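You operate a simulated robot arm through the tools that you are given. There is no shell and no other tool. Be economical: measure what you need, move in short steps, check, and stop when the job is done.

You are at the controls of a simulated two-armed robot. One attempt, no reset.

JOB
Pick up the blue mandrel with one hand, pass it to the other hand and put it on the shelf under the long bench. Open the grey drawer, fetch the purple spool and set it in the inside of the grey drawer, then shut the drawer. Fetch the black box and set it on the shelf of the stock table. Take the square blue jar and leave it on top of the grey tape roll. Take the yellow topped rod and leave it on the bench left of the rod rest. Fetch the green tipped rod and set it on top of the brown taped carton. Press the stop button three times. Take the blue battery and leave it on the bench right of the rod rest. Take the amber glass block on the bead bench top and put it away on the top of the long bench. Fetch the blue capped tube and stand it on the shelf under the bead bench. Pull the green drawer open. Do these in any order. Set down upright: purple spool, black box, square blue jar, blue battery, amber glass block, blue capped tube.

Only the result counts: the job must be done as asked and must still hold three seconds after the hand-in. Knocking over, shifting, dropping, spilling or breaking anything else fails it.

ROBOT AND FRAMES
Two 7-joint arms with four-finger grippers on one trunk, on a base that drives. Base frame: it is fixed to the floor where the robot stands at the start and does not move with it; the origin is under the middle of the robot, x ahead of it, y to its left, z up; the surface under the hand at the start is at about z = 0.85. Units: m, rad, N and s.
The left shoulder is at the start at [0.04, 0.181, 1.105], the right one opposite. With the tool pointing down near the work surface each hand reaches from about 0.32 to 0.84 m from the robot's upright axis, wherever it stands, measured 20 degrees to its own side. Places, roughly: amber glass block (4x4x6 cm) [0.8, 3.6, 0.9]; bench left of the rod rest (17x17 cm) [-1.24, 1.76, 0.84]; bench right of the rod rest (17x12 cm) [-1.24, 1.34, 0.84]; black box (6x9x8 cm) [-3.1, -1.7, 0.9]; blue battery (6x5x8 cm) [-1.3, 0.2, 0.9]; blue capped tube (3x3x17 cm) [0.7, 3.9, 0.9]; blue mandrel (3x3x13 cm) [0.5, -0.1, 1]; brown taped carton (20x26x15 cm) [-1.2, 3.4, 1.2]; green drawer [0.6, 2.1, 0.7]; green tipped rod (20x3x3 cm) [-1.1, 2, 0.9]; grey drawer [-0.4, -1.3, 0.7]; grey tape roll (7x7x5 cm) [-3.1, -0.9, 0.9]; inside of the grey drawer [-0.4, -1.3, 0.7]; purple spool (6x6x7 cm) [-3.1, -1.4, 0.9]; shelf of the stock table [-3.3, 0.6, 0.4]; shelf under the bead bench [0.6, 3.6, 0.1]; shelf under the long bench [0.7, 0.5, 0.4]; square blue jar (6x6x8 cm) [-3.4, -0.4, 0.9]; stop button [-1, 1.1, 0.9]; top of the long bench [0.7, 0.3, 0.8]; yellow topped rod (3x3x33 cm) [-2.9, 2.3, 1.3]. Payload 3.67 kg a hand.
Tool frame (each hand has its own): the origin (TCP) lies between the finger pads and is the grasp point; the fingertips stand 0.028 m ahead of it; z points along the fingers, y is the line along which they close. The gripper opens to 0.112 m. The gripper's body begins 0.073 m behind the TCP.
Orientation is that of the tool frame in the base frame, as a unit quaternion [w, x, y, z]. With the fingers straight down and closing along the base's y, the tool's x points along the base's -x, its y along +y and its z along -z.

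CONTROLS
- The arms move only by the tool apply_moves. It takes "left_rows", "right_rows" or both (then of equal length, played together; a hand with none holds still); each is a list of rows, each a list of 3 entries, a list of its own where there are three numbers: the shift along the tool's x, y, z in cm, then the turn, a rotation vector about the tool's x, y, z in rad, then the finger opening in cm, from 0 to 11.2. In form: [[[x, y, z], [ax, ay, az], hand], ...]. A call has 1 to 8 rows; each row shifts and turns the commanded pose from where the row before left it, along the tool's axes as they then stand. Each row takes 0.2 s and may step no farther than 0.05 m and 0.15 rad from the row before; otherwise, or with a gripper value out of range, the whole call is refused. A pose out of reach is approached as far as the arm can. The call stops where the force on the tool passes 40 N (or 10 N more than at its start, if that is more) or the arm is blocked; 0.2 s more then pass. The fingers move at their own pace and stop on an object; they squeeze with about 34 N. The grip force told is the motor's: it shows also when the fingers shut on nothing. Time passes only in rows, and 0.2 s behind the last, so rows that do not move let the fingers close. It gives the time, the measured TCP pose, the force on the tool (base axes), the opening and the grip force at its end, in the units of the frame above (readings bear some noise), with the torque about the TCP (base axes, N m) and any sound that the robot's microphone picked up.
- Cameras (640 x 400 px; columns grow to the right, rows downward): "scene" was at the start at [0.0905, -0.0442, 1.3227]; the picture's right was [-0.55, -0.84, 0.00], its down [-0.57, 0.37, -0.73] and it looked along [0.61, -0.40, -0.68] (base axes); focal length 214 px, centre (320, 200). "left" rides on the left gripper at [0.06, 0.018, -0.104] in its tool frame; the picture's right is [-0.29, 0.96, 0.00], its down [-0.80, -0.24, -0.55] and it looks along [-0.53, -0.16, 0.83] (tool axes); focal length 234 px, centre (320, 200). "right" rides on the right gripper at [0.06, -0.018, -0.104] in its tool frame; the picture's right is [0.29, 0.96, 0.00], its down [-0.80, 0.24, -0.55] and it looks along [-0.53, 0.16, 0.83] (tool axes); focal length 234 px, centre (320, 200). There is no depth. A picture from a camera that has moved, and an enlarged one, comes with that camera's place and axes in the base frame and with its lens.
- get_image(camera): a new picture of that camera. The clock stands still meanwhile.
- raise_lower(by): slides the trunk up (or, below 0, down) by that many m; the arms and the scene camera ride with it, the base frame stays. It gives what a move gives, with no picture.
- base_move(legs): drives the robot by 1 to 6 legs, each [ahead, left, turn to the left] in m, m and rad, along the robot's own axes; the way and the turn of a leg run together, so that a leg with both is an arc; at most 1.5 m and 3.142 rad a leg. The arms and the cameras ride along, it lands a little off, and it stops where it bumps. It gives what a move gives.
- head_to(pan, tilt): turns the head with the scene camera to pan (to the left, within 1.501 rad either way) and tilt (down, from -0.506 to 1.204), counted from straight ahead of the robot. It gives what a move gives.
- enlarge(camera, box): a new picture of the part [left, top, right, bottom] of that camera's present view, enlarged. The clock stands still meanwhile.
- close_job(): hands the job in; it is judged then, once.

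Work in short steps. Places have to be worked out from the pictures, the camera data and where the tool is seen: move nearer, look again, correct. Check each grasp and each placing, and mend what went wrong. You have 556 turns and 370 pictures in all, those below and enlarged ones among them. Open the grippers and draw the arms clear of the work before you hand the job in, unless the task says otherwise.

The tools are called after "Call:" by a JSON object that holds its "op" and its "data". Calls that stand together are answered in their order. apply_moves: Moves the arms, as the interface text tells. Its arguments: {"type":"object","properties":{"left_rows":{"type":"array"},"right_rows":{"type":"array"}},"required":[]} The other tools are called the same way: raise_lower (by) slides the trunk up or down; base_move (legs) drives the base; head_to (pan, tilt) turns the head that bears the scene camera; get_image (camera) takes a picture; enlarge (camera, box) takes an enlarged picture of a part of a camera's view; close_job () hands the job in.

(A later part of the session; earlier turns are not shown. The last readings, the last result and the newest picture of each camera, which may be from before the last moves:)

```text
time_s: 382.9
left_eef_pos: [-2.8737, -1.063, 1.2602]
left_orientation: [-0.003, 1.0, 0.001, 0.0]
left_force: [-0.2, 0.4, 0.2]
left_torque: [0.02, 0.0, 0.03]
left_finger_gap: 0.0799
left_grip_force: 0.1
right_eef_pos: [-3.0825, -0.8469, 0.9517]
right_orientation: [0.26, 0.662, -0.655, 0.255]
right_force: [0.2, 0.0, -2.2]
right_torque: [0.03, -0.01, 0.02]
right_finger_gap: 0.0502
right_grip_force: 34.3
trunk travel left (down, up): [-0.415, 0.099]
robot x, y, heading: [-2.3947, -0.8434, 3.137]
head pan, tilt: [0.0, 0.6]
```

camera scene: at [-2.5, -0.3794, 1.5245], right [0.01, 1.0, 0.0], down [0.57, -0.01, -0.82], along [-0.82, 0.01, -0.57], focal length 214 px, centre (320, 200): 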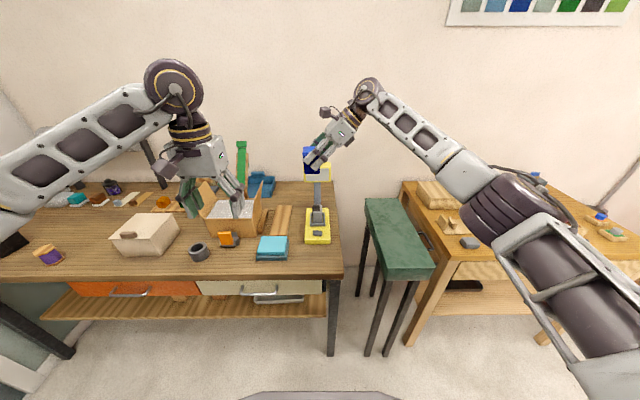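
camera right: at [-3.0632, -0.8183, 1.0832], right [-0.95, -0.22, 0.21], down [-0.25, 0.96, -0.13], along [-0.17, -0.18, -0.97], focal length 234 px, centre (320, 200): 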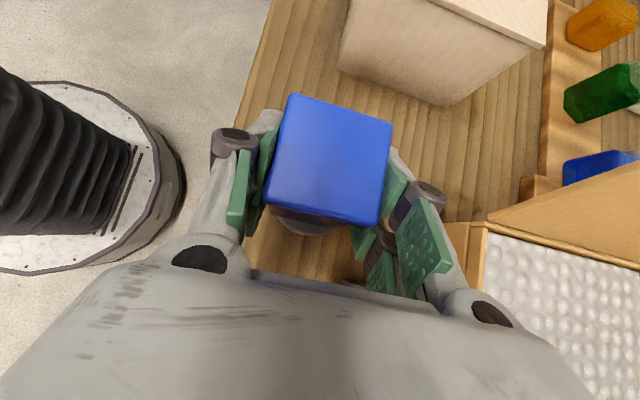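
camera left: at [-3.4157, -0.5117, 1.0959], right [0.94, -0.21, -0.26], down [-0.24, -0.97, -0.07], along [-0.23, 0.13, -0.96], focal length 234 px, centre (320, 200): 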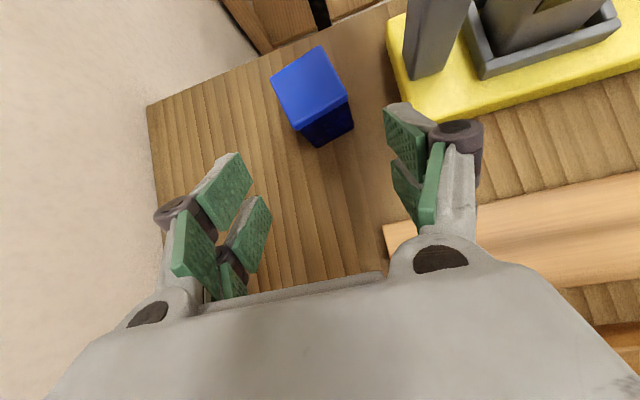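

Call:
{"op": "apply_moves", "data": {"right_rows": [[[-0.2, 0, 0.22], [0, 0, 0], 3], [[-0.2, 0, 0.22], [0, 0, 0], 3], [[0, 0, 0], [0, 0, 0], 3]]}}

Call:
{"op": "enlarge", "data": {"camera": "scene", "box": [280, 190, 380, 270]}}

```text
time_s: 383.7
left_eef_pos: [-2.8704, -1.0631, 1.2613]
left_orientation: [-0.002, 1.0, 0.001, -0.001]
left_force: [-0.9, 0.0, 0.3]
left_torque: [0.0, 0.02, 0.0]
left_finger_gap: 0.0799
left_grip_force: 0.1
right_eef_pos: [-3.0816, -0.8477, 0.9522]
right_orientation: [0.264, 0.661, -0.654, 0.255]
right_force: [-2.8, 2.2, 23.5]
right_torque: [-0.51, -0.22, -0.03]
right_finger_gap: 0.0501
right_grip_force: 33.7
trunk travel left (down, up): [-0.415, 0.099]
robot x, y, heading: [-2.3947, -0.8444, 3.14]
head pan, tilt: [0.0, 0.6]
```

```text
5.00 times, centred on (330, 230) of scene
camera zoom: at [-2.4982, -0.8406, 1.525], right [0.0, 1.0, 0.0], down [0.56, 0.0, -0.83], along [-0.83, 0.0, -0.56], focal length 1072 px, centre (270, 50)
```

zoom: 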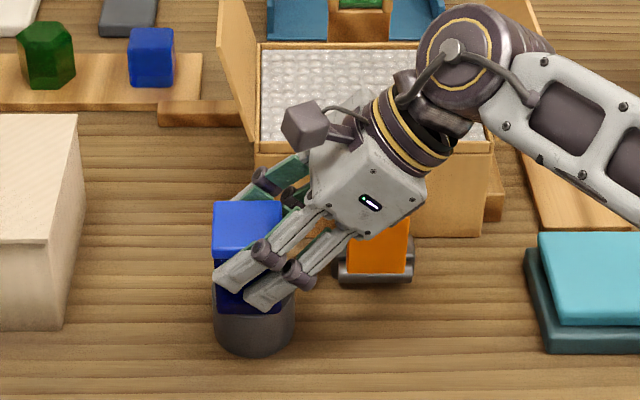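

Contact on the roll. I open gently and withdraw up along the fingers.

Call:
{"op": "apply_moves", "data": {"right_rows": [[[0.13, 0, -0.15], [0, 0, 0], 5.5], [[0, 0, 0], [0, 0, 0], 7.5], [[0, 0, 0], [0, 0, 0], 8], [[0, 0, -2], [0, 0, 0], 8], [[0, 0, -4], [0, 0, 0], 8], [[0, 0, -4], [0, 0, 0], 8], [[0, 0, -4], [0, 0, 0], 8]]}}

Call:
{"op": "enlarge", "data": {"camera": "scene", "box": [280, 170, 380, 270]}}

```text
time_s: 385.3
left_eef_pos: [-2.8725, -1.0635, 1.2619]
left_orientation: [-0.001, 1.0, 0.001, -0.001]
left_force: [-0.3, 0.8, 0.5]
left_torque: [-0.01, 0.04, -0.01]
left_finger_gap: 0.08
left_grip_force: 0.1
right_eef_pos: [-3.0801, -0.751, 1.0524]
right_orientation: [0.26, 0.661, -0.656, 0.255]
right_force: [0.3, -0.1, 0.4]
right_torque: [0.0, 0.02, -0.06]
right_finger_gap: 0.0803
right_grip_force: 0.1
trunk travel left (down, up): [-0.415, 0.099]
robot x, y, heading: [-2.3914, -0.8436, 3.139]
head pan, tilt: [0.0, 0.6]
```

```text
4.00 times, centred on (330, 220) of scene
camera zoom: at [-2.4999, -0.84, 1.5247], right [0.0, 1.0, 0.0], down [0.56, 0.0, -0.83], along [-0.83, 0.0, -0.56], focal length 858 px, centre (280, 120)
```

zoom: 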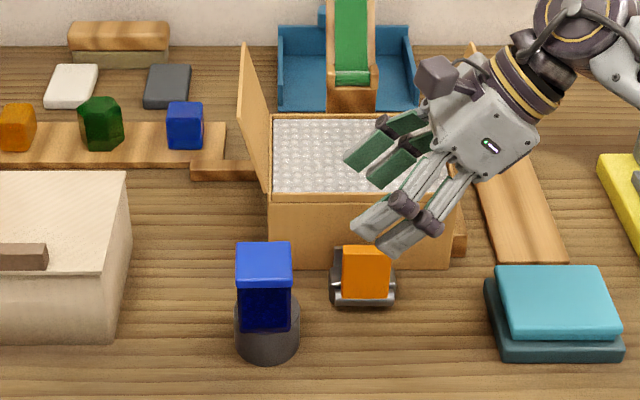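

Jar stands on the tape roll. I back up, reset the right hand to pointing down, and look at the black box and spool.

Call:
{"op": "base_move", "data": {"legs": [[-0.2, 0, 0]]}}

Call:
{"op": "apply_moves", "data": {"right_rows": [[[0, 0, -3], [0.049, -0.048, -0.1237], 8], [[0, 0, -2], [0.049, -0.048, -0.1237], 8], [[0, 0, 0], [0.049, -0.048, -0.1237], 8], [[0, 0, 0], [0.049, -0.048, -0.1237], 8], [[0, 0, 0], [0.049, -0.048, -0.1237], 8], [[0, 0, 0], [0.049, -0.048, -0.1237], 8], [[0, 0, 0], [0.049, -0.048, -0.1237], 8], [[0, 0, 0], [0.049, -0.048, -0.1237], 8]]}}

Call:
{"op": "apply_moves", "data": {"right_rows": [[[0, 0, 0], [0.049, -0.048, -0.1237], 8], [[0, 0, 0], [0.049, -0.048, -0.1237], 8], [[0, 0, 0], [0.049, -0.048, -0.1237], 8], [[0, 0, 0], [0.049, -0.048, -0.1237], 8]]}}

Call:
{"op": "base_move", "data": {"legs": [[0, 0.5, 0]]}}

Call:
{"op": "raise_lower", "data": {"by": -0.19}}

Call:
{"op": "get_image", "data": {"camera": "scene"}}

```text
time_s: 386.9
left_eef_pos: [-2.6785, -1.0651, 1.2597]
left_orientation: [-0.003, 1.0, 0.003, -0.001]
left_force: [-0.1, 0.9, -0.4]
left_torque: [0.0, -0.01, 0.02]
left_finger_gap: 0.0801
left_grip_force: 0.1
right_eef_pos: [-2.8869, -0.7545, 1.05]
right_orientation: [0.259, 0.663, -0.654, 0.255]
right_force: [0.5, 0.3, -0.1]
right_torque: [-0.01, -0.02, -0.01]
right_finger_gap: 0.0796
right_grip_force: 0.1
trunk travel left (down, up): [-0.415, 0.099]
robot x, y, heading: [-2.1972, -0.8406, -3.134]
head pan, tilt: [0.0, 0.6]
```

```text
time_s: 388.8
left_eef_pos: [-2.6774, -1.0654, 1.2598]
left_orientation: [-0.003, 1.0, 0.003, 0.0]
left_force: [0.0, -0.2, 0.5]
left_torque: [0.01, 0.01, 0.01]
left_finger_gap: 0.0798
left_grip_force: 0.1
right_eef_pos: [-2.8862, -0.7213, 1.0885]
right_orientation: [0.096, 0.961, -0.241, 0.094]
right_force: [0.4, 0.2, 0.3]
right_torque: [-0.02, -0.03, 0.01]
right_finger_gap: 0.0798
right_grip_force: 0.2
trunk travel left (down, up): [-0.415, 0.099]
robot x, y, heading: [-2.1988, -0.8383, -3.136]
head pan, tilt: [0.0, 0.6]
```

```text
time_s: 389.8
left_eef_pos: [-2.6765, -1.0658, 1.2597]
left_orientation: [-0.003, 1.0, 0.003, 0.0]
left_force: [0.5, -0.9, 0.8]
left_torque: [0.0, 0.0, 0.03]
left_finger_gap: 0.0798
left_grip_force: 0.0
right_eef_pos: [-2.8877, -0.7209, 1.0875]
right_orientation: [-0.001, 1.0, 0.004, 0.0]
right_force: [-0.6, -0.7, 0.8]
right_torque: [-0.01, 0.02, 0.02]
right_finger_gap: 0.08
right_grip_force: 0.1
trunk travel left (down, up): [-0.415, 0.099]
robot x, y, heading: [-2.1953, -0.8469, -3.137]
head pan, tilt: [0.0, 0.6]
```

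```text
time_s: 392.7
left_eef_pos: [-2.6712, -1.5635, 1.261]
left_orientation: [-0.002, 1.0, 0.007, 0.0]
left_force: [-0.1, 0.7, 0.6]
left_torque: [0.01, 0.05, 0.01]
left_finger_gap: 0.0798
left_grip_force: 0.1
right_eef_pos: [-2.8851, -1.2203, 1.0878]
right_orientation: [0.0, 1.0, 0.008, 0.001]
right_force: [0.4, 0.6, 0.1]
right_torque: [-0.01, 0.04, 0.02]
right_finger_gap: 0.08
right_grip_force: 0.1
trunk travel left (down, up): [-0.415, 0.099]
robot x, y, heading: [-2.1934, -1.3356, -3.135]
head pan, tilt: [0.0, 0.6]
```

```text
time_s: 394.8
left_eef_pos: [-2.6719, -1.5644, 1.0722]
left_orientation: [-0.002, 1.0, 0.007, 0.0]
left_force: [-0.5, -0.2, 1.2]
left_torque: [-0.02, 0.0, -0.01]
left_finger_gap: 0.08
left_grip_force: 0.1
right_eef_pos: [-2.8852, -1.2202, 0.899]
right_orientation: [0.0, 1.0, 0.007, -0.001]
right_force: [0.1, 0.6, 0.0]
right_torque: [0.02, -0.01, -0.02]
right_finger_gap: 0.0799
right_grip_force: 0.1
trunk travel left (down, up): [-0.225, 0.289]
robot x, y, heading: [-2.1939, -1.338, -3.135]
head pan, tilt: [0.0, 0.6]
```

```text
189 pictures are left
camera scene: at [-2.3019, -1.3367, 1.3355], right [-0.01, 1.0, 0.0], down [0.57, 0.01, -0.82], along [-0.82, -0.01, -0.57], focal length 214 px, centre (320, 200)
```

scene: 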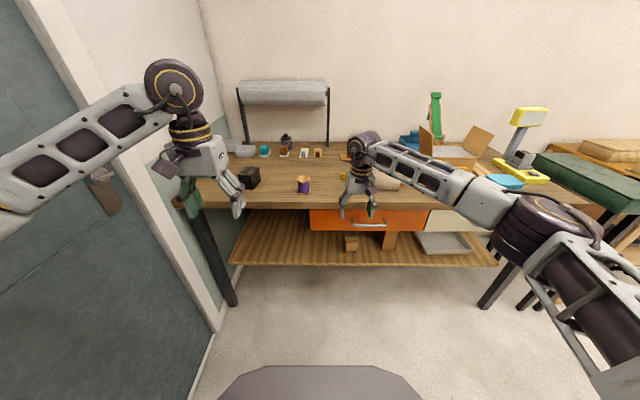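

Call:
{"op": "apply_moves", "data": {"right_rows": [[[1, 0, -4], [0, 0, 0], 8], [[1, 0, -4], [0, 0, 0], 8], [[1, 0, -4], [0, 0, 0], 8], [[1, 0, -4], [0, 0, 0], 8], [[0, -4, -4], [0, 0, 0], 8]]}}

Call:
{"op": "enlarge", "data": {"camera": "scene", "box": [210, 130, 370, 230]}}

```text
refused: row 5 steps farther than a row can; nothing moved
```

```text
4.00 times, centred on (290, 180) of scene
camera zoom: at [-2.3019, -1.3367, 1.3355], right [-0.01, 1.0, 0.0], down [0.57, 0.01, -0.82], along [-0.82, -0.01, -0.57], focal length 858 px, centre (440, 280)
```

zoom: 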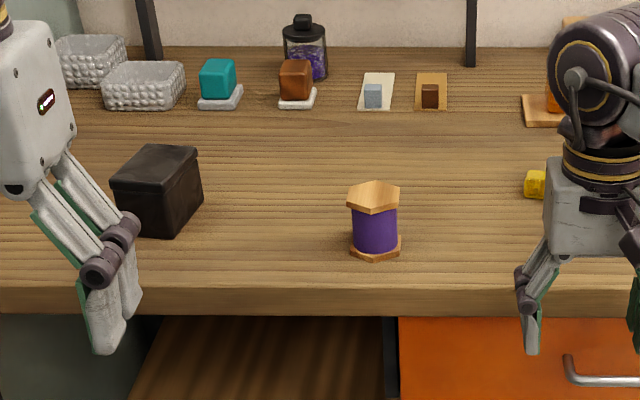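

Black box centre ≈(-3.087,-1.637), 6 cm wide in y; spool ≈(-3.055,-1.413). I pitch the left hand 45° forward (for the low shelf later) and raise the right hand.

Call:
{"op": "apply_moves", "data": {"right_rows": [[[1, 0, -4], [0, 0, 0], 9], [[1, 0, -4], [0, 0, 0], 9], [[1, 0, -4], [0, 0, 0], 9], [[1, 0, -4], [0, 0, 0], 9], [[1, 0, -4], [0, 0, 0], 9], [[0, 0, 0], [0, 0, 0], 9]], "left_rows": [[[0, 0, 0], [0, -0.131, 0], 9], [[0, 0, 0], [0, -0.131, 0], 9], [[0, 0, 0], [0, -0.131, 0], 9], [[0, 0, 0], [0, -0.131, 0], 9], [[0, 0, 0], [0, -0.131, 0], 9], [[0, 0, 0], [0, -0.131, 0], 9]]}}

Call:
{"op": "base_move", "data": {"legs": [[0.27, 0, -0.007]]}}

Call:
{"op": "get_image", "data": {"camera": "left"}}

Call:
{"op": "get_image", "data": {"camera": "scene"}}

```text
time_s: 396.2
left_eef_pos: [-2.6792, -1.5437, 1.0689]
left_orientation: [0.003, 0.924, -0.001, -0.381]
left_force: [0.9, 0.2, -0.2]
left_torque: [0.03, -0.04, -0.03]
left_finger_gap: 0.0899
left_grip_force: 0.1
right_eef_pos: [-2.8366, -1.2015, 1.0938]
right_orientation: [0.005, 1.0, 0.005, 0.004]
right_force: [0.6, -0.7, 0.2]
right_torque: [-0.01, 0.02, 0.01]
right_finger_gap: 0.09
right_grip_force: 0.1
trunk travel left (down, up): [-0.225, 0.289]
robot x, y, heading: [-2.1992, -1.3363, -3.133]
head pan, tilt: [0.0, 0.6]
```

```text
time_s: 398.2
left_eef_pos: [-2.9415, -1.5441, 1.0736]
left_orientation: [0.003, 0.923, -0.004, -0.386]
left_force: [0.3, -0.1, -0.3]
left_torque: [0.01, -0.04, 0.0]
left_finger_gap: 0.0897
left_grip_force: 0.1
right_eef_pos: [-3.0937, -1.197, 1.1017]
right_orientation: [0.007, 1.0, -0.001, -0.002]
right_force: [-0.2, 0.7, 1.3]
right_torque: [0.02, -0.01, 0.01]
right_finger_gap: 0.0901
right_grip_force: 0.1
trunk travel left (down, up): [-0.225, 0.289]
robot x, y, heading: [-2.4628, -1.3399, 3.139]
head pan, tilt: [0.0, 0.6]
```

```text
187 pictures are left
camera left: at [-2.8245, -1.5612, 1.1047], right [-0.21, -0.96, 0.21], down [-0.17, 0.25, 0.95], along [-0.96, 0.16, -0.21], focal length 234 px, centre (320, 200)
```

left: 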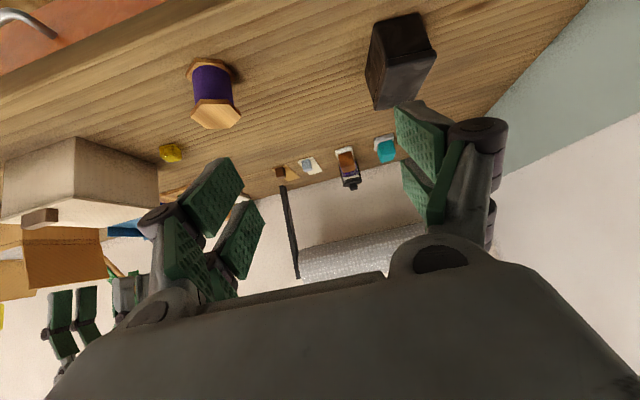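

```text
186 pictures are left
camera scene: at [-2.5682, -1.3205, 1.3359], right [0.0, 1.0, -0.01], down [0.56, -0.01, -0.83], along [-0.83, 0.0, -0.56], focal length 214 px, centre (320, 200)
```

scene: 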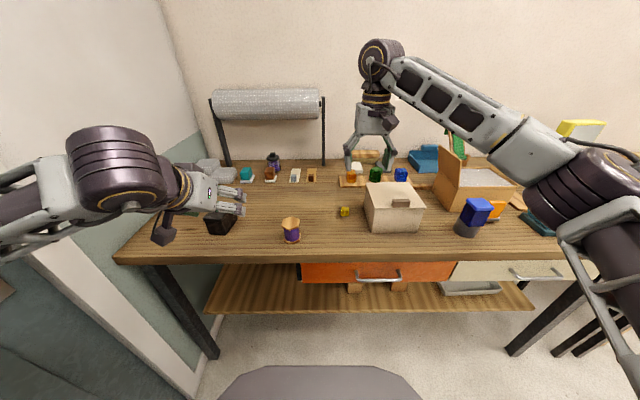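

The body seems to lean slightly — the left elbow is probably touching the door wall. I shift 0.15 m to the right.

Call:
{"op": "base_move", "data": {"legs": [[0, -0.16, 0]]}}

Call:
{"op": "get_image", "data": {"camera": "left"}}

Call:
{"op": "get_image", "data": {"camera": "scene"}}

```text
time_s: 399.6
left_eef_pos: [-2.9438, -1.3981, 1.0702]
left_orientation: [-0.001, 0.923, 0.002, -0.384]
left_force: [-0.4, -0.1, 0.5]
left_torque: [-0.05, 0.0, 0.01]
left_finger_gap: 0.0901
left_grip_force: 0.0
right_eef_pos: [-3.0992, -1.0527, 1.1004]
right_orientation: [0.0, 1.0, 0.001, -0.001]
right_force: [0.5, 0.2, 0.7]
right_torque: [-0.03, 0.0, -0.01]
right_finger_gap: 0.0901
right_grip_force: 0.0
trunk travel left (down, up): [-0.225, 0.289]
robot x, y, heading: [-2.464, -1.1785, 3.145]
head pan, tilt: [0.0, 0.6]
```

```text
185 pictures are left
camera left: at [-2.8276, -1.4157, 1.1], right [-0.2, -0.96, 0.2], down [-0.17, 0.24, 0.96], along [-0.96, 0.16, -0.21], focal length 234 px, centre (320, 200)
```

left: 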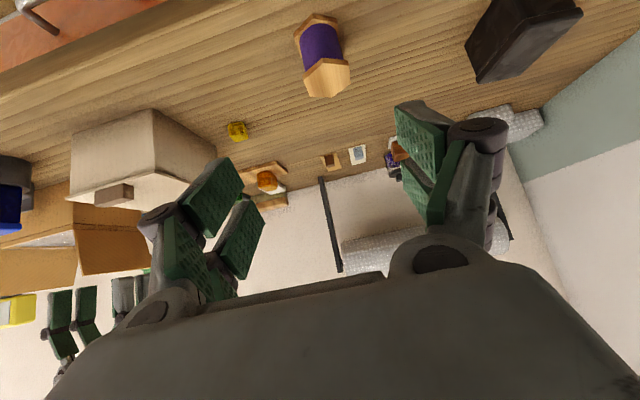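

```text
184 pictures are left
camera scene: at [-2.5733, -1.1767, 1.3354], right [0.0, 1.0, 0.0], down [0.57, 0.0, -0.82], along [-0.82, 0.0, -0.57], focal length 214 px, centre (320, 200)
```

scene: 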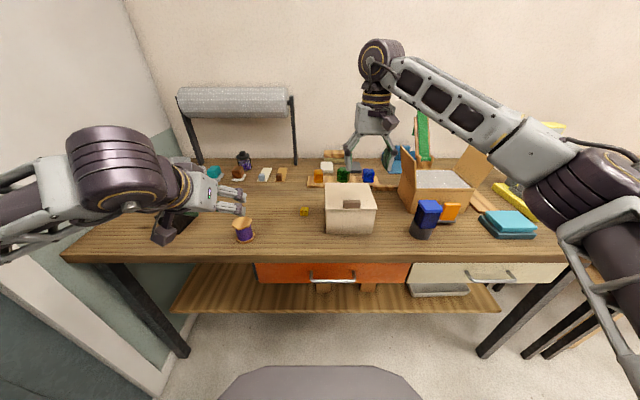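

No more lean. I move the left hand across to line up with the box and match its small yaw.

Call:
{"op": "apply_moves", "data": {"left_rows": [[[0, 4.8, 0], [0, 0, 0], 9], [[0, 4.8, 0], [0, 0, 0], 9], [[0, 4.8, 0], [0, 0, 0], 9], [[0, 4.8, 0], [0, 0, 0], 9], [[0, 4.7, 0], [0, 0, 0], 9], [[0, 0, 4], [0.1, 0, 0.1], 9], [[0, 0, 4], [0, 0, 0], 9]]}}

Call:
{"op": "get_image", "data": {"camera": "left"}}

Call:
{"op": "get_image", "data": {"camera": "scene"}}

```text
time_s: 401.2
left_eef_pos: [-3.0, -1.6343, 1.01]
left_orientation: [-0.029, 0.921, -0.064, -0.382]
left_force: [-0.4, -0.4, 0.1]
left_torque: [0.01, 0.02, 0.01]
left_finger_gap: 0.0902
left_grip_force: 0.1
right_eef_pos: [-3.1006, -1.0528, 1.1003]
right_orientation: [0.0, 1.0, 0.001, 0.0]
right_force: [0.4, -0.2, 0.5]
right_torque: [-0.02, -0.03, 0.01]
right_finger_gap: 0.09
right_grip_force: 0.1
trunk travel left (down, up): [-0.225, 0.289]
robot x, y, heading: [-2.4658, -1.1773, -3.133]
head pan, tilt: [0.0, 0.6]
```

```text
183 pictures are left
camera left: at [-2.8854, -1.6671, 1.0396], right [-0.33, -0.92, 0.2], down [-0.14, 0.26, 0.96], along [-0.93, 0.29, -0.21], focal length 234 px, centre (320, 200)
```

left: 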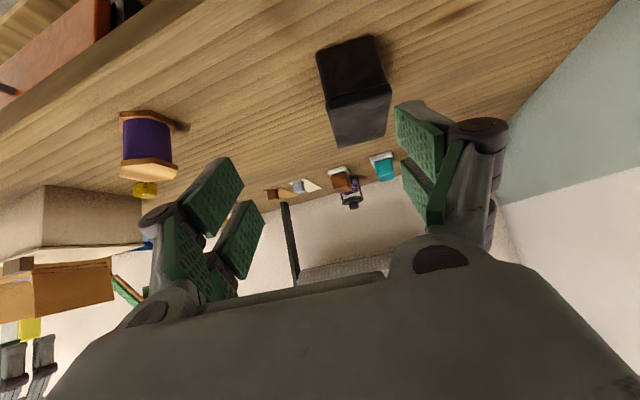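

```text
182 pictures are left
camera scene: at [-2.5742, -1.1772, 1.3353], right [0.0, 1.0, 0.0], down [0.57, 0.0, -0.82], along [-0.82, 0.0, -0.57], focal length 214 px, centre (320, 200)
```

scene: 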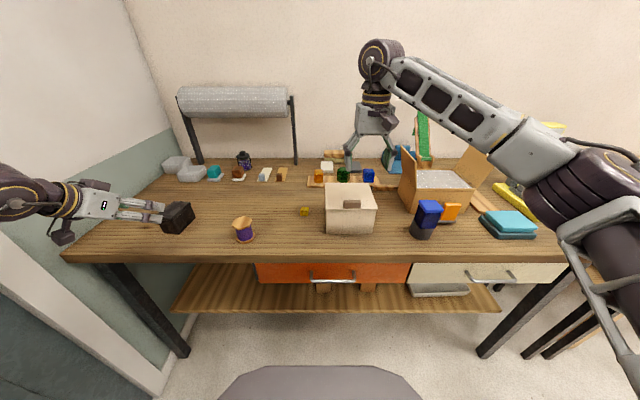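

Call:
{"op": "enlarge", "data": {"camera": "scene", "box": [100, 180, 260, 270]}}

```text
4.00 times, centred on (180, 225) of scene
camera zoom: at [-2.5742, -1.1772, 1.3353], right [0.0, 1.0, 0.0], down [0.57, 0.0, -0.82], along [-0.82, 0.0, -0.57], focal length 858 px, centre (880, 100)
```

zoom: 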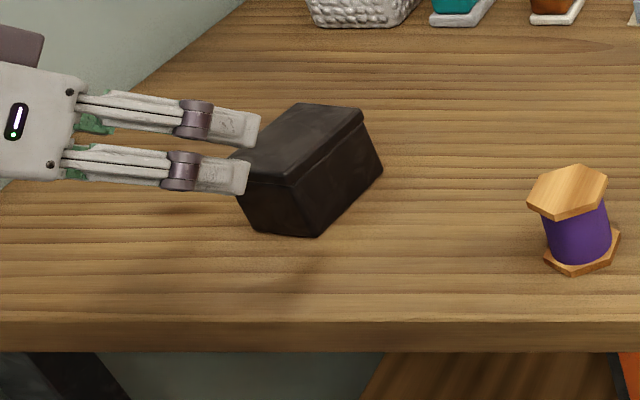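

Call:
{"op": "enlarge", "data": {"camera": "left", "box": [280, 20, 420, 160]}}

```text
2.86 times, centred on (350, 90) of left
camera zoom: at [-2.8854, -1.6671, 1.0396], right [-0.33, -0.92, 0.2], down [-0.14, 0.26, 0.96], along [-0.93, 0.29, -0.21], focal length 669 px, centre (234, 514)
```

zoom: 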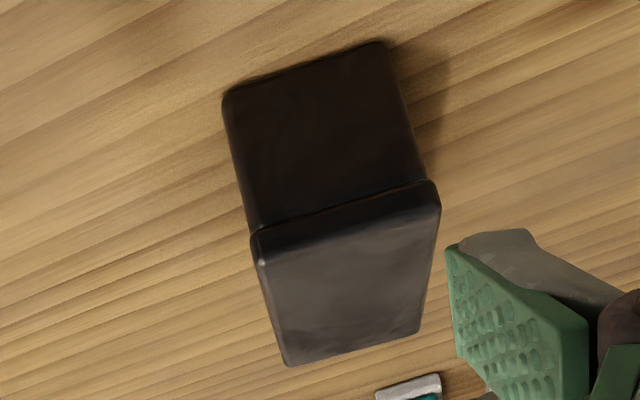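

Combining views: box centre ≈(-3.13,-1.655), top ≈0.91. I shift the hand sideways 3.8 cm, then approach along the fingers partway.

Call:
{"op": "apply_moves", "data": {"left_rows": [[[0.3, 3.8, 0], [0, 0, 0], 9.5], [[0.5, 0, 3.5], [0, 0, 0], 9.5], [[0.5, 0, 3.5], [0, 0, 0], 9.5], [[0, 0, 3], [0, 0, 0], 9.5], [[0, 0, 0], [0, 0, 0], 9.5]]}}

Call:
{"op": "get_image", "data": {"camera": "left"}}

Call:
{"op": "enlarge", "data": {"camera": "scene", "box": [80, 180, 260, 280]}}

```text
time_s: 402.4
left_eef_pos: [-3.0658, -1.6631, 0.9342]
left_orientation: [-0.028, 0.921, -0.063, -0.383]
left_force: [-0.5, -0.3, -0.5]
left_torque: [-0.01, -0.01, 0.0]
left_finger_gap: 0.095
left_grip_force: 0.1
right_eef_pos: [-3.0979, -1.0523, 1.1013]
right_orientation: [-0.001, 1.0, 0.002, -0.001]
right_force: [0.3, 0.4, 0.3]
right_torque: [0.01, 0.04, 0.05]
right_finger_gap: 0.0897
right_grip_force: 0.0
trunk travel left (down, up): [-0.225, 0.289]
robot x, y, heading: [-2.4655, -1.1783, 3.136]
head pan, tilt: [0.0, 0.6]
```

```text
179 pictures are left
camera left: at [-2.9531, -1.6961, 0.9634], right [-0.33, -0.92, 0.2], down [-0.13, 0.26, 0.96], along [-0.93, 0.29, -0.21], focal length 234 px, centre (320, 200)
```

left: 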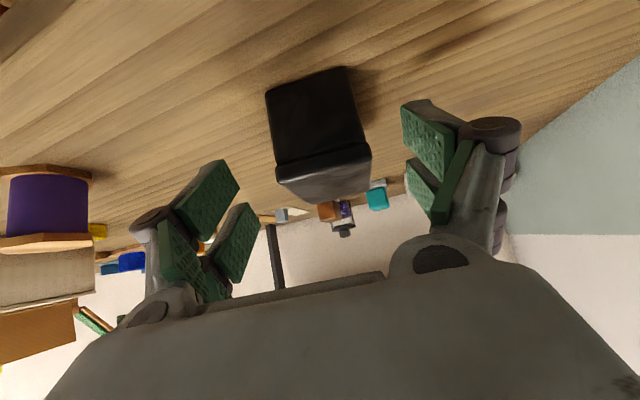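

```text
3.56 times, centred on (170, 230) of scene
camera zoom: at [-2.5724, -1.1768, 1.3355], right [0.0, 1.0, 0.0], down [0.56, 0.0, -0.83], along [-0.83, 0.0, -0.56], focal length 763 px, centre (853, 93)
```

zoom: 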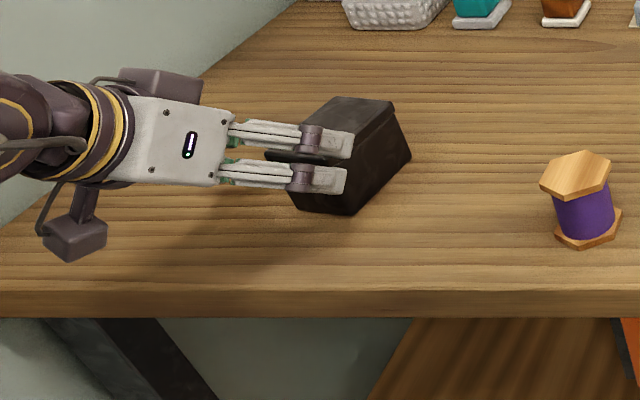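

Aligned. I advance the last 8 cm and close on the box.

Call:
{"op": "apply_moves", "data": {"left_rows": [[[-0.3, 0.1, 2.6], [0, 0, 0], 9.5], [[-0.3, 0.1, 2.6], [0, 0, 0], 9.5], [[-0.3, 0, 2.6], [0, 0, 0], 9.5], [[0, 0, 0], [0, 0, 0], 9.5]]}}

Call:
{"op": "get_image", "data": {"camera": "left"}}

Call:
{"op": "enlarge", "data": {"camera": "scene", "box": [80, 180, 260, 280]}}

```text
time_s: 403.4
left_eef_pos: [-3.1307, -1.656, 0.8824]
left_orientation: [-0.029, 0.921, -0.065, -0.383]
left_force: [0.6, 0.1, -0.1]
left_torque: [-0.02, -0.01, 0.01]
left_finger_gap: 0.0949
left_grip_force: 0.0
right_eef_pos: [-3.0991, -1.0527, 1.1005]
right_orientation: [0.0, 1.0, 0.002, -0.001]
right_force: [0.6, 0.0, -0.4]
right_torque: [0.0, 0.0, -0.02]
right_finger_gap: 0.09
right_grip_force: 0.0
trunk travel left (down, up): [-0.225, 0.289]
robot x, y, heading: [-2.4684, -1.1795, 3.143]
head pan, tilt: [0.0, 0.6]
```

```text
177 pictures are left
camera left: at [-3.0158, -1.689, 0.9128], right [-0.33, -0.92, 0.2], down [-0.13, 0.26, 0.96], along [-0.93, 0.29, -0.21], focal length 234 px, centre (320, 200)
```

left: 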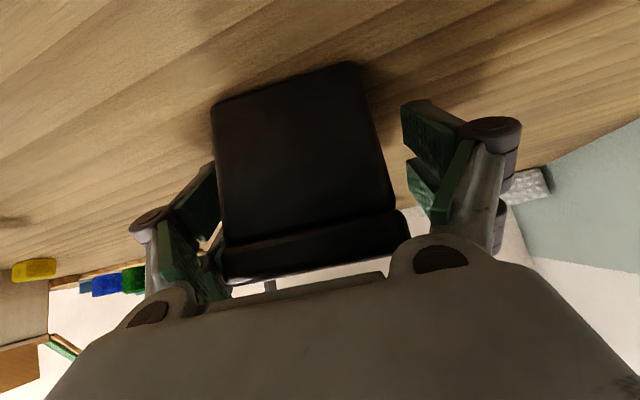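

```text
3.56 times, centred on (170, 230) of scene
camera zoom: at [-2.5725, -1.1771, 1.3355], right [0.0, 1.0, 0.0], down [0.56, 0.0, -0.83], along [-0.83, 0.0, -0.56], focal length 763 px, centre (853, 93)
```

zoom: 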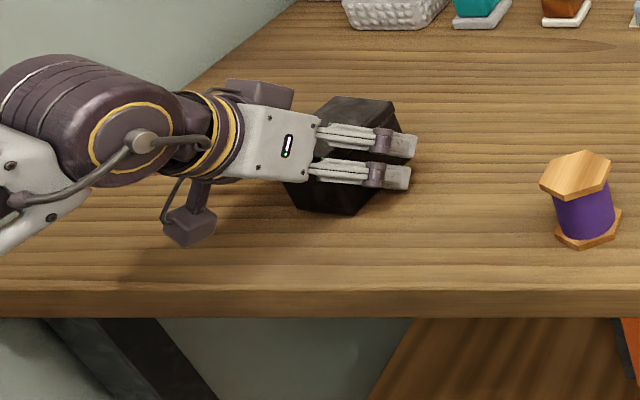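

The box is slightly toward +y; I shift 8 mm, then close and lift.

Call:
{"op": "apply_moves", "data": {"left_rows": [[[0, -0.9, 0], [0, 0, 0], 9.5], [[0, 0, 0], [0, 0, 0], 5], [[0, 0, 0], [0, 0, 0], 3], [[0, 0, 0], [0, 0, 0], 3]]}}

Call:
{"op": "apply_moves", "data": {"left_rows": [[[-0.7, 0, -0.7], [0, 0, 0], 3], [[-2.1, 0, -2.1], [0, 0, 0], 3], [[-2.8, 0, -2.8], [0, 0, 0], 3], [[-2.8, 0, -2.8], [0, 0, 0], 3], [[-2.8, 0, -2.8], [0, 0, 0], 3], [[-2.8, 0, -2.8], [0, 0, 0], 3]]}}

Call:
{"op": "get_image", "data": {"camera": "scene"}}

Call:
{"op": "get_image", "data": {"camera": "left"}}

```text
time_s: 404.4
left_eef_pos: [-3.1272, -1.6469, 0.8856]
left_orientation: [-0.028, 0.92, -0.064, -0.385]
left_force: [-0.8, -4.9, 9.3]
left_torque: [-0.02, 0.44, 0.23]
left_finger_gap: 0.0622
left_grip_force: 33.8
right_eef_pos: [-3.0989, -1.0529, 1.1007]
right_orientation: [-0.001, 1.0, 0.002, -0.001]
right_force: [-0.3, -0.2, 0.3]
right_torque: [-0.03, 0.0, -0.01]
right_finger_gap: 0.0898
right_grip_force: 0.1
trunk travel left (down, up): [-0.225, 0.289]
robot x, y, heading: [-2.4644, -1.1791, -3.143]
head pan, tilt: [0.0, 0.6]
```

```text
time_s: 405.8
left_eef_pos: [-3.1273, -1.6449, 1.0791]
left_orientation: [-0.028, 0.921, -0.064, -0.383]
left_force: [-0.3, 1.7, -1.9]
left_torque: [-0.03, -0.01, 0.03]
left_finger_gap: 0.0611
left_grip_force: 34.0
right_eef_pos: [-3.0987, -1.052, 1.1004]
right_orientation: [0.001, 1.0, 0.002, 0.0]
right_force: [0.1, -0.4, 0.4]
right_torque: [-0.01, -0.02, 0.02]
right_finger_gap: 0.0901
right_grip_force: 0.0
trunk travel left (down, up): [-0.225, 0.289]
robot x, y, heading: [-2.4683, -1.1758, 3.142]
head pan, tilt: [0.0, 0.6]
```

```text
175 pictures are left
camera scene: at [-2.5733, -1.1768, 1.3354], right [0.0, 1.0, 0.0], down [0.57, 0.0, -0.82], along [-0.82, 0.0, -0.57], focal length 214 px, centre (320, 200)
```

scene: 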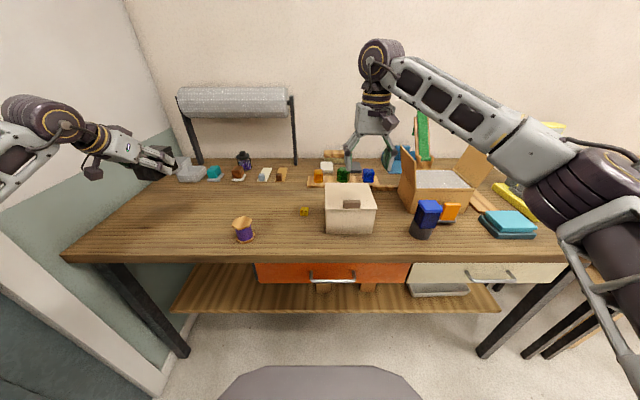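

```text
174 pictures are left
camera left: at [-3.0133, -1.6782, 1.1099], right [-0.34, -0.92, 0.2], down [-0.14, 0.26, 0.96], along [-0.93, 0.29, -0.21], focal length 234 px, centre (320, 200)
```

left: 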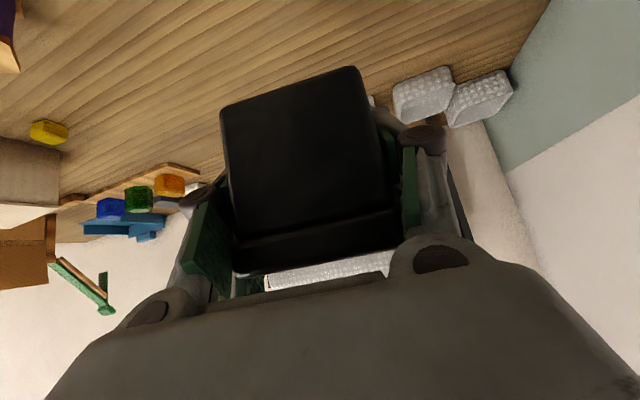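

Box secured in the left hand. Now the right hand goes across to the spool.

Call:
{"op": "apply_moves", "data": {"right_rows": [[[0.5, 4.5, 0], [0, 0, 0], 9], [[0.5, 4.5, 0], [0, 0, 0], 9], [[0.5, 4.5, 0], [0, 0, 0], 9], [[0.5, 4.5, 0], [0, 0, 0], 9], [[0.5, 4.5, 0], [0, 0, 0], 9], [[0.5, 4.5, 0], [0, 0, 0], 9], [[0.5, 4.5, 0], [0, 0, 0], 9], [[0.3, 4.5, 0], [0, 0, 0], 9]]}}

Call:
{"op": "get_image", "data": {"camera": "right"}}

Call:
{"op": "get_image", "data": {"camera": "scene"}}

```text
time_s: 407.6
left_eef_pos: [-3.1268, -1.6445, 1.0806]
left_orientation: [-0.029, 0.921, -0.066, -0.382]
left_force: [-0.6, 0.7, -2.0]
left_torque: [-0.03, -0.01, 0.06]
left_finger_gap: 0.0604
left_grip_force: 33.9
right_eef_pos: [-3.0656, -1.3666, 1.1023]
right_orientation: [0.001, 1.0, 0.001, 0.0]
right_force: [0.0, 1.4, 0.5]
right_torque: [-0.04, -0.02, 0.01]
right_finger_gap: 0.0903
right_grip_force: 0.1
right hand out of reach, approached as far as the arm can: row 8
trunk travel left (down, up): [-0.225, 0.289]
robot x, y, heading: [-2.4641, -1.1802, 3.145]
head pan, tilt: [0.0, 0.6]
```

```text
173 pictures are left
camera right: at [-3.0068, -1.3478, 1.2066], right [0.29, -0.96, 0.0], down [-0.8, -0.24, 0.56], along [-0.53, -0.16, -0.83], focal length 234 px, centre (320, 200)
```

right: 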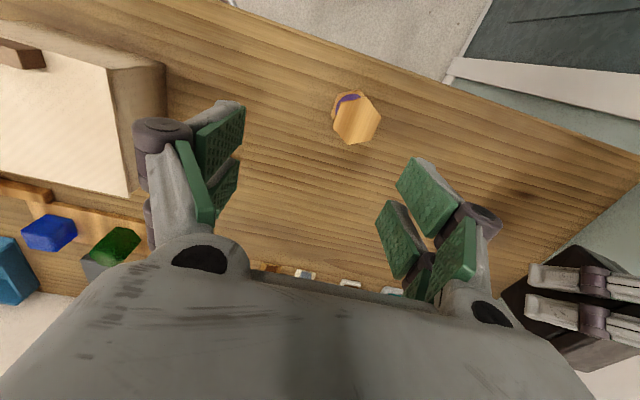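

```text
172 pictures are left
camera scene: at [-2.5743, -1.1755, 1.3353], right [0.0, 1.0, 0.0], down [0.57, 0.0, -0.82], along [-0.82, 0.0, -0.57], focal length 214 px, centre (320, 200)
```

scene: 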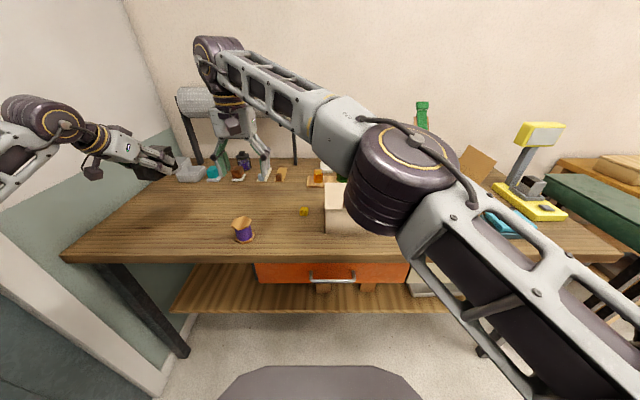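

Call:
{"op": "enlarge", "data": {"camera": "right", "box": [310, 70, 410, 160]}}

```text
4.44 times, centred on (360, 115) of right
camera zoom: at [-3.0068, -1.3478, 1.2066], right [0.29, -0.96, 0.0], down [-0.8, -0.24, 0.56], along [-0.53, -0.16, -0.83], focal length 1041 px, centre (142, 578)
```

zoom: 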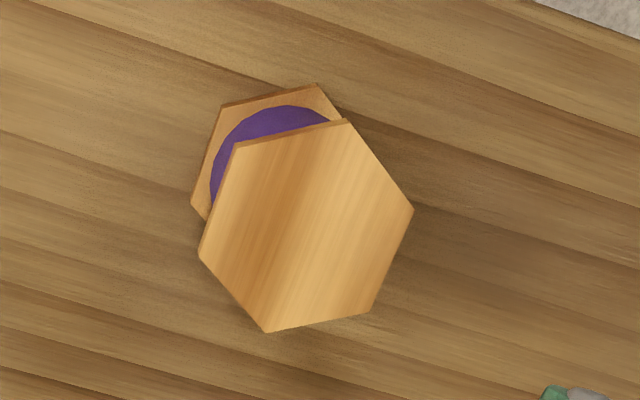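

Hex flats face ±y, so closing along y is right. I descend partway; reach should improve.

Call:
{"op": "apply_moves", "data": {"right_rows": [[[-0.2, 0, 4], [0, 0, 0], 9], [[0, 0, 4], [0, 0, 0], 9], [[0, 0, 2], [0, 0, 0], 9], [[0, 0, 0], [0, 0, 0], 9]]}}

Call:
{"op": "get_image", "data": {"camera": "right"}}

```text
time_s: 408.6
left_eef_pos: [-3.1273, -1.6448, 1.0799]
left_orientation: [-0.029, 0.921, -0.063, -0.382]
left_force: [-0.5, 1.0, -2.5]
left_torque: [-0.01, -0.03, -0.02]
left_finger_gap: 0.0606
left_grip_force: 34.4
right_eef_pos: [-3.0633, -1.3693, 1.0009]
right_orientation: [0.0, 1.0, 0.001, 0.0]
right_force: [0.5, 0.1, 0.1]
right_torque: [-0.01, -0.01, -0.02]
right_finger_gap: 0.09
right_grip_force: 0.1
trunk travel left (down, up): [-0.225, 0.289]
robot x, y, heading: [-2.4647, -1.1781, 3.143]
head pan, tilt: [0.0, 0.6]
```

```text
170 pictures are left
camera right: at [-3.0051, -1.351, 1.1044], right [0.29, -0.96, 0.0], down [-0.8, -0.24, 0.55], along [-0.53, -0.16, -0.83], focal length 234 px, centre (320, 200)
```

right: 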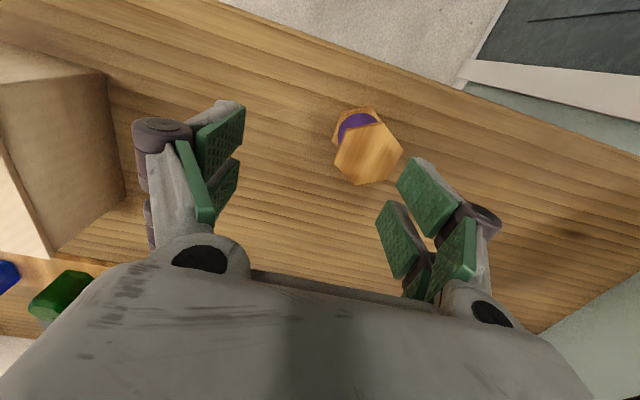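

Call:
{"op": "apply_moves", "data": {"right_rows": [[[-0.3, 2.2, 0], [0, 0, 0], 9], [[-0.2, 2.2, 0], [0, 0, 0], 9], [[0, 0, 0], [0, 0, 0], 9]]}}

Call:
{"op": "get_image", "data": {"camera": "right"}}

```text
time_s: 409.4
left_eef_pos: [-3.1262, -1.6457, 1.0796]
left_orientation: [-0.03, 0.922, -0.065, -0.382]
left_force: [0.0, 0.2, -2.3]
left_torque: [0.03, 0.02, -0.05]
left_finger_gap: 0.0605
left_grip_force: 33.1
right_eef_pos: [-3.0669, -1.391, 1.002]
right_orientation: [-0.001, 1.0, 0.002, 0.0]
right_force: [-0.2, 1.1, -0.8]
right_torque: [0.02, 0.02, 0.0]
right_finger_gap: 0.0898
right_grip_force: 0.0
right hand out of reach, approached as far as the arm can: row 2
trunk travel left (down, up): [-0.225, 0.289]
robot x, y, heading: [-2.4642, -1.1767, 3.139]
head pan, tilt: [0.0, 0.6]
```

```text
169 pictures are left
camera right: at [-3.0077, -1.3731, 1.1054], right [0.29, -0.96, 0.0], down [-0.8, -0.24, 0.55], along [-0.53, -0.16, -0.83], focal length 234 px, centre (320, 200)
```

right: 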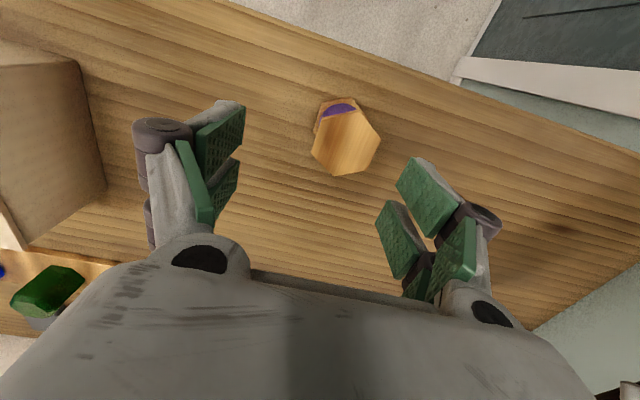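

Short by 2 cm; I shift the base left 3 cm.

Call:
{"op": "base_move", "data": {"legs": [[0, 0.03, 0]]}}

Call:
{"op": "get_image", "data": {"camera": "right"}}

```text
time_s: 410.3
left_eef_pos: [-3.1275, -1.674, 1.0807]
left_orientation: [-0.029, 0.921, -0.065, -0.383]
left_force: [-1.4, 0.9, -2.9]
left_torque: [0.03, 0.0, 0.01]
left_finger_gap: 0.0609
left_grip_force: 33.9
right_eef_pos: [-3.0663, -1.4183, 1.0032]
right_orientation: [0.0, 1.0, 0.001, 0.0]
right_force: [0.6, -0.8, -0.2]
right_torque: [0.0, 0.05, 0.05]
right_finger_gap: 0.0899
right_grip_force: 0.0
trunk travel left (down, up): [-0.225, 0.289]
robot x, y, heading: [-2.4645, -1.2118, 3.145]
head pan, tilt: [0.0, 0.6]
```

```text
168 pictures are left
camera right: at [-3.008, -1.4009, 1.1057], right [0.29, -0.96, 0.0], down [-0.8, -0.24, 0.55], along [-0.53, -0.16, -0.83], focal length 234 px, centre (320, 200)
```

right: 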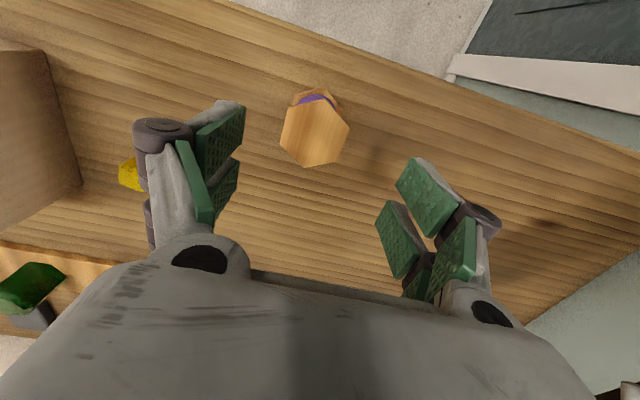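

Aligned. I descend to z≈0.885 and grip.

Call:
{"op": "apply_moves", "data": {"right_rows": [[[-0.3, -0.3, 4], [0, 0, 0], 9], [[0, 0, 4], [0, 0, 0], 9], [[0, 0, 3.6], [0, 0, 0], 9], [[0, 0, 0], [0, 0, 0], 5], [[0, 0, 0], [0, 0, 0], 2], [[0, 0, 0], [0, 0, 0], 2]]}}

Call:
{"op": "apply_moves", "data": {"right_rows": [[[0, 0, -1], [0, 0, 0], 2], [[0, 0, -4], [0, 0, 0], 2], [[0, 0, -4], [0, 0, 0], 2], [[0, 0, -4], [0, 0, 0], 2], [[0, 0, -4], [0, 0, 0], 2]]}}

Call:
{"op": "get_image", "data": {"camera": "right"}}

```text
time_s: 411.7
left_eef_pos: [-3.128, -1.6745, 1.0808]
left_orientation: [-0.03, 0.921, -0.064, -0.383]
left_force: [0.6, 0.8, -2.4]
left_torque: [-0.01, 0.01, -0.01]
left_finger_gap: 0.0603
left_grip_force: 34.1
right_eef_pos: [-3.0685, -1.4164, 0.8875]
right_orientation: [0.0, 1.0, 0.0, 0.0]
right_force: [-0.7, 0.1, 0.8]
right_torque: [-0.05, 0.03, 0.03]
right_finger_gap: 0.0533
right_grip_force: 34.1
trunk travel left (down, up): [-0.225, 0.289]
robot x, y, heading: [-2.4672, -1.2071, 3.145]
head pan, tilt: [0.0, 0.6]
```

```text
time_s: 412.9
left_eef_pos: [-3.1272, -1.6733, 1.0798]
left_orientation: [-0.029, 0.921, -0.065, -0.383]
left_force: [-0.3, 0.4, -2.8]
left_torque: [-0.03, 0.01, 0.02]
left_finger_gap: 0.0599
left_grip_force: 33.5
right_eef_pos: [-3.0696, -1.4088, 1.055]
right_orientation: [0.0, 1.0, 0.001, -0.001]
right_force: [0.8, 0.7, 0.4]
right_torque: [-0.01, 0.01, 0.03]
right_finger_gap: 0.0532
right_grip_force: 34.0
right hand out of reach, approached as far as the arm can: row 5
trunk travel left (down, up): [-0.225, 0.289]
robot x, y, heading: [-2.4644, -1.208, 3.138]
head pan, tilt: [0.0, 0.6]
```

```text
167 pictures are left
camera right: at [-3.0109, -1.3899, 1.158], right [0.29, -0.96, 0.0], down [-0.8, -0.24, 0.56], along [-0.53, -0.16, -0.83], focal length 234 px, centre (320, 200)
```

right: 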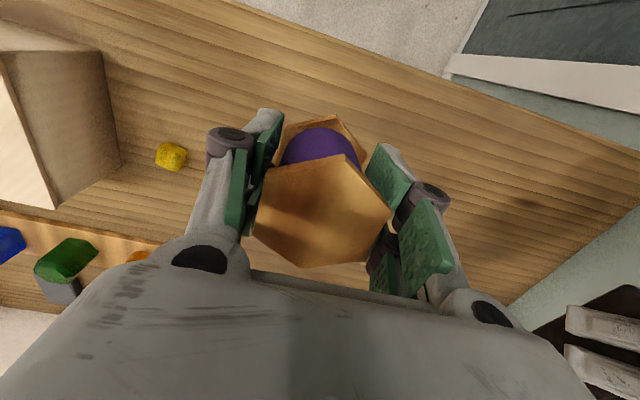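

Spool gripped. I pull the right hand back and aside, back the robot off and drive to the stock table.

Call:
{"op": "apply_moves", "data": {"right_rows": [[[4, 0, 0], [0, 0, 0], 2], [[4, 0, -1], [0, 0, 0], 2], [[4, -1, -1], [0, 0, 0], 2], [[2, -4, 0], [0, 0, 0], 2], [[1, -4, 0], [0, 0, 0], 2], [[0, -4, 0], [0, 0, 0], 2], [[0, -4, 0], [0, 0, 0], 2]]}}

Call:
{"op": "base_move", "data": {"legs": [[-0.4, 0, 0], [0, -1.4, 0], [0, -0.25, 0]]}}

Call:
{"op": "get_image", "data": {"camera": "scene"}}

```text
time_s: 414.5
left_eef_pos: [-3.127, -1.6725, 1.0812]
left_orientation: [-0.029, 0.921, -0.065, -0.383]
left_force: [-0.2, 1.1, -2.6]
left_torque: [-0.02, -0.04, 0.02]
left_finger_gap: 0.0601
left_grip_force: 34.4
right_eef_pos: [-2.9205, -1.235, 1.0703]
right_orientation: [0.0, 1.0, 0.0, -0.001]
right_force: [0.1, 0.1, -0.3]
right_torque: [-0.03, -0.01, 0.02]
right_finger_gap: 0.0532
right_grip_force: 34.0
trunk travel left (down, up): [-0.225, 0.289]
robot x, y, heading: [-2.4652, -1.2084, 3.139]
head pan, tilt: [0.0, 0.6]
```

```text
time_s: 425.2
left_eef_pos: [-2.7338, -0.0453, 1.081]
left_orientation: [-0.024, 0.922, -0.053, -0.382]
left_force: [-0.5, 0.3, -1.8]
left_torque: [-0.02, -0.04, 0.03]
left_finger_gap: 0.06
left_grip_force: 34.2
right_eef_pos: [-2.5379, 0.3952, 1.0693]
right_orientation: [0.0, 1.0, 0.012, 0.0]
right_force: [-1.0, -0.5, -0.4]
right_torque: [-0.02, 0.01, -0.01]
right_finger_gap: 0.053
right_grip_force: 33.8
trunk travel left (down, up): [-0.225, 0.289]
robot x, y, heading: [-2.0882, 0.4371, -3.123]
head pan, tilt: [0.0, 0.6]
```

```text
166 pictures are left
camera scene: at [-2.1915, 0.435, 1.3354], right [-0.02, 1.0, 0.0], down [0.57, 0.01, -0.82], along [-0.82, -0.02, -0.57], focal length 214 px, centre (320, 200)
```

scene: 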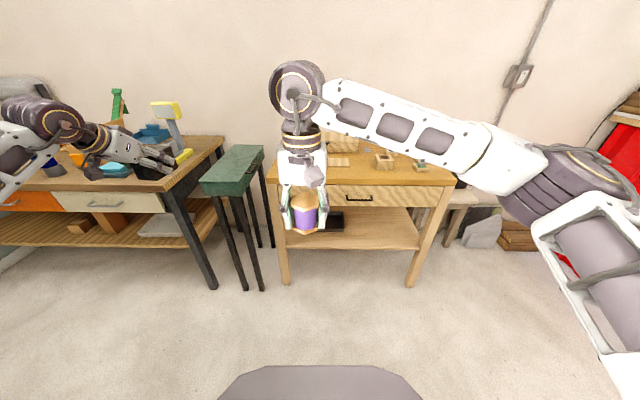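

Stock shelf: front edge x≈-3.04, z≈0.4; a black tray is on its left part, the right part is free. I raise the right hand, bring the left hand inward, and shift right.

Call:
{"op": "apply_moves", "data": {"right_rows": [[[0, -3, -3.5], [0, 0, 0], 2], [[0, -3, -3.5], [0, 0, 0], 2], [[0, -3, -3.5], [0, 0, 0], 2], [[0, -3, -3.5], [0, 0, 0], 2], [[0, -3, -3.5], [0, 0, 0], 2], [[0, -3, -2], [0, 0, 0], 2]], "left_rows": [[[0, -3.5, 0], [0, 0, 0], 3], [[0, -3.5, 0], [0, 0, 0], 3], [[0, -3.5, 0], [0, 0, 0], 3], [[0, -3.5, 0], [0, 0, 0], 3], [[0, -3.5, 0], [0, 0, 0], 3], [[0, -2, 0], [0, 0, 0], 3]]}}

Call:
{"op": "base_move", "data": {"legs": [[0, -0.5, 0]]}}

Call:
{"op": "raise_lower", "data": {"by": -0.22}}

Call:
{"op": "get_image", "data": {"camera": "scene"}}

```text
time_s: 426.6
left_eef_pos: [-2.7099, 0.1515, 1.0815]
left_orientation: [-0.024, 0.922, -0.054, -0.383]
left_force: [0.3, 0.2, -1.4]
left_torque: [0.0, -0.01, 0.0]
left_finger_gap: 0.0599
left_grip_force: 33.9
right_eef_pos: [-2.5432, 0.5787, 1.2649]
right_orientation: [0.001, 1.0, 0.013, 0.0]
right_force: [-0.5, -0.2, -1.4]
right_torque: [-0.01, 0.0, -0.01]
right_finger_gap: 0.053
right_grip_force: 34.3
trunk travel left (down, up): [-0.225, 0.289]
robot x, y, heading: [-2.0799, 0.433, -3.117]
head pan, tilt: [0.0, 0.6]
```

```text
time_s: 429.6
left_eef_pos: [-2.7222, 0.6414, 1.0803]
left_orientation: [-0.025, 0.922, -0.056, -0.383]
left_force: [0.3, 0.8, -2.1]
left_torque: [0.01, 0.0, 0.02]
left_finger_gap: 0.06
left_grip_force: 34.1
right_eef_pos: [-2.5522, 1.0696, 1.2637]
right_orientation: [0.001, 1.0, 0.01, 0.0]
right_force: [-0.4, 0.3, -1.1]
right_torque: [-0.01, 0.0, 0.01]
right_finger_gap: 0.0531
right_grip_force: 33.9
trunk travel left (down, up): [-0.225, 0.289]
robot x, y, heading: [-2.09, 0.9242, -3.123]
head pan, tilt: [0.0, 0.6]
```

```text
time_s: 431.9
left_eef_pos: [-2.7218, 0.6417, 0.8594]
left_orientation: [-0.025, 0.922, -0.055, -0.383]
left_force: [0.1, -0.4, -2.1]
left_torque: [0.0, -0.01, -0.04]
left_finger_gap: 0.0597
left_grip_force: 33.5
right_eef_pos: [-2.5519, 1.0689, 1.0453]
right_orientation: [0.0, 1.0, 0.011, 0.0]
right_force: [-0.2, 1.5, -0.6]
right_torque: [-0.01, 0.0, -0.01]
right_finger_gap: 0.0528
right_grip_force: 33.9
trunk travel left (down, up): [-0.005, 0.509]
robot x, y, heading: [-2.0954, 0.9242, -3.127]
head pan, tilt: [0.0, 0.6]
```

```text
165 pictures are left
camera scene: at [-2.201, 0.9248, 1.1155], right [-0.02, 1.0, 0.0], down [0.57, 0.01, -0.82], along [-0.82, -0.01, -0.57], focal length 214 px, centre (320, 200)
```

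scene: 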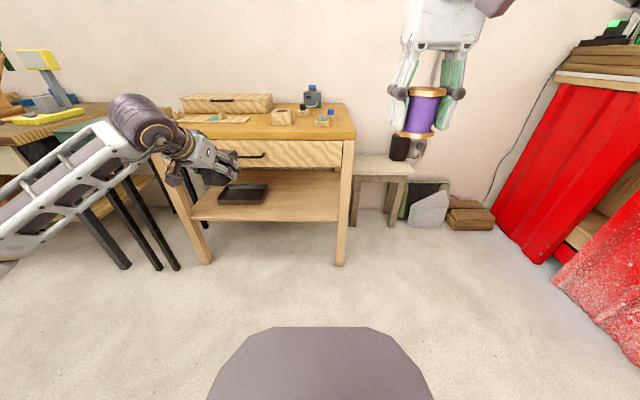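

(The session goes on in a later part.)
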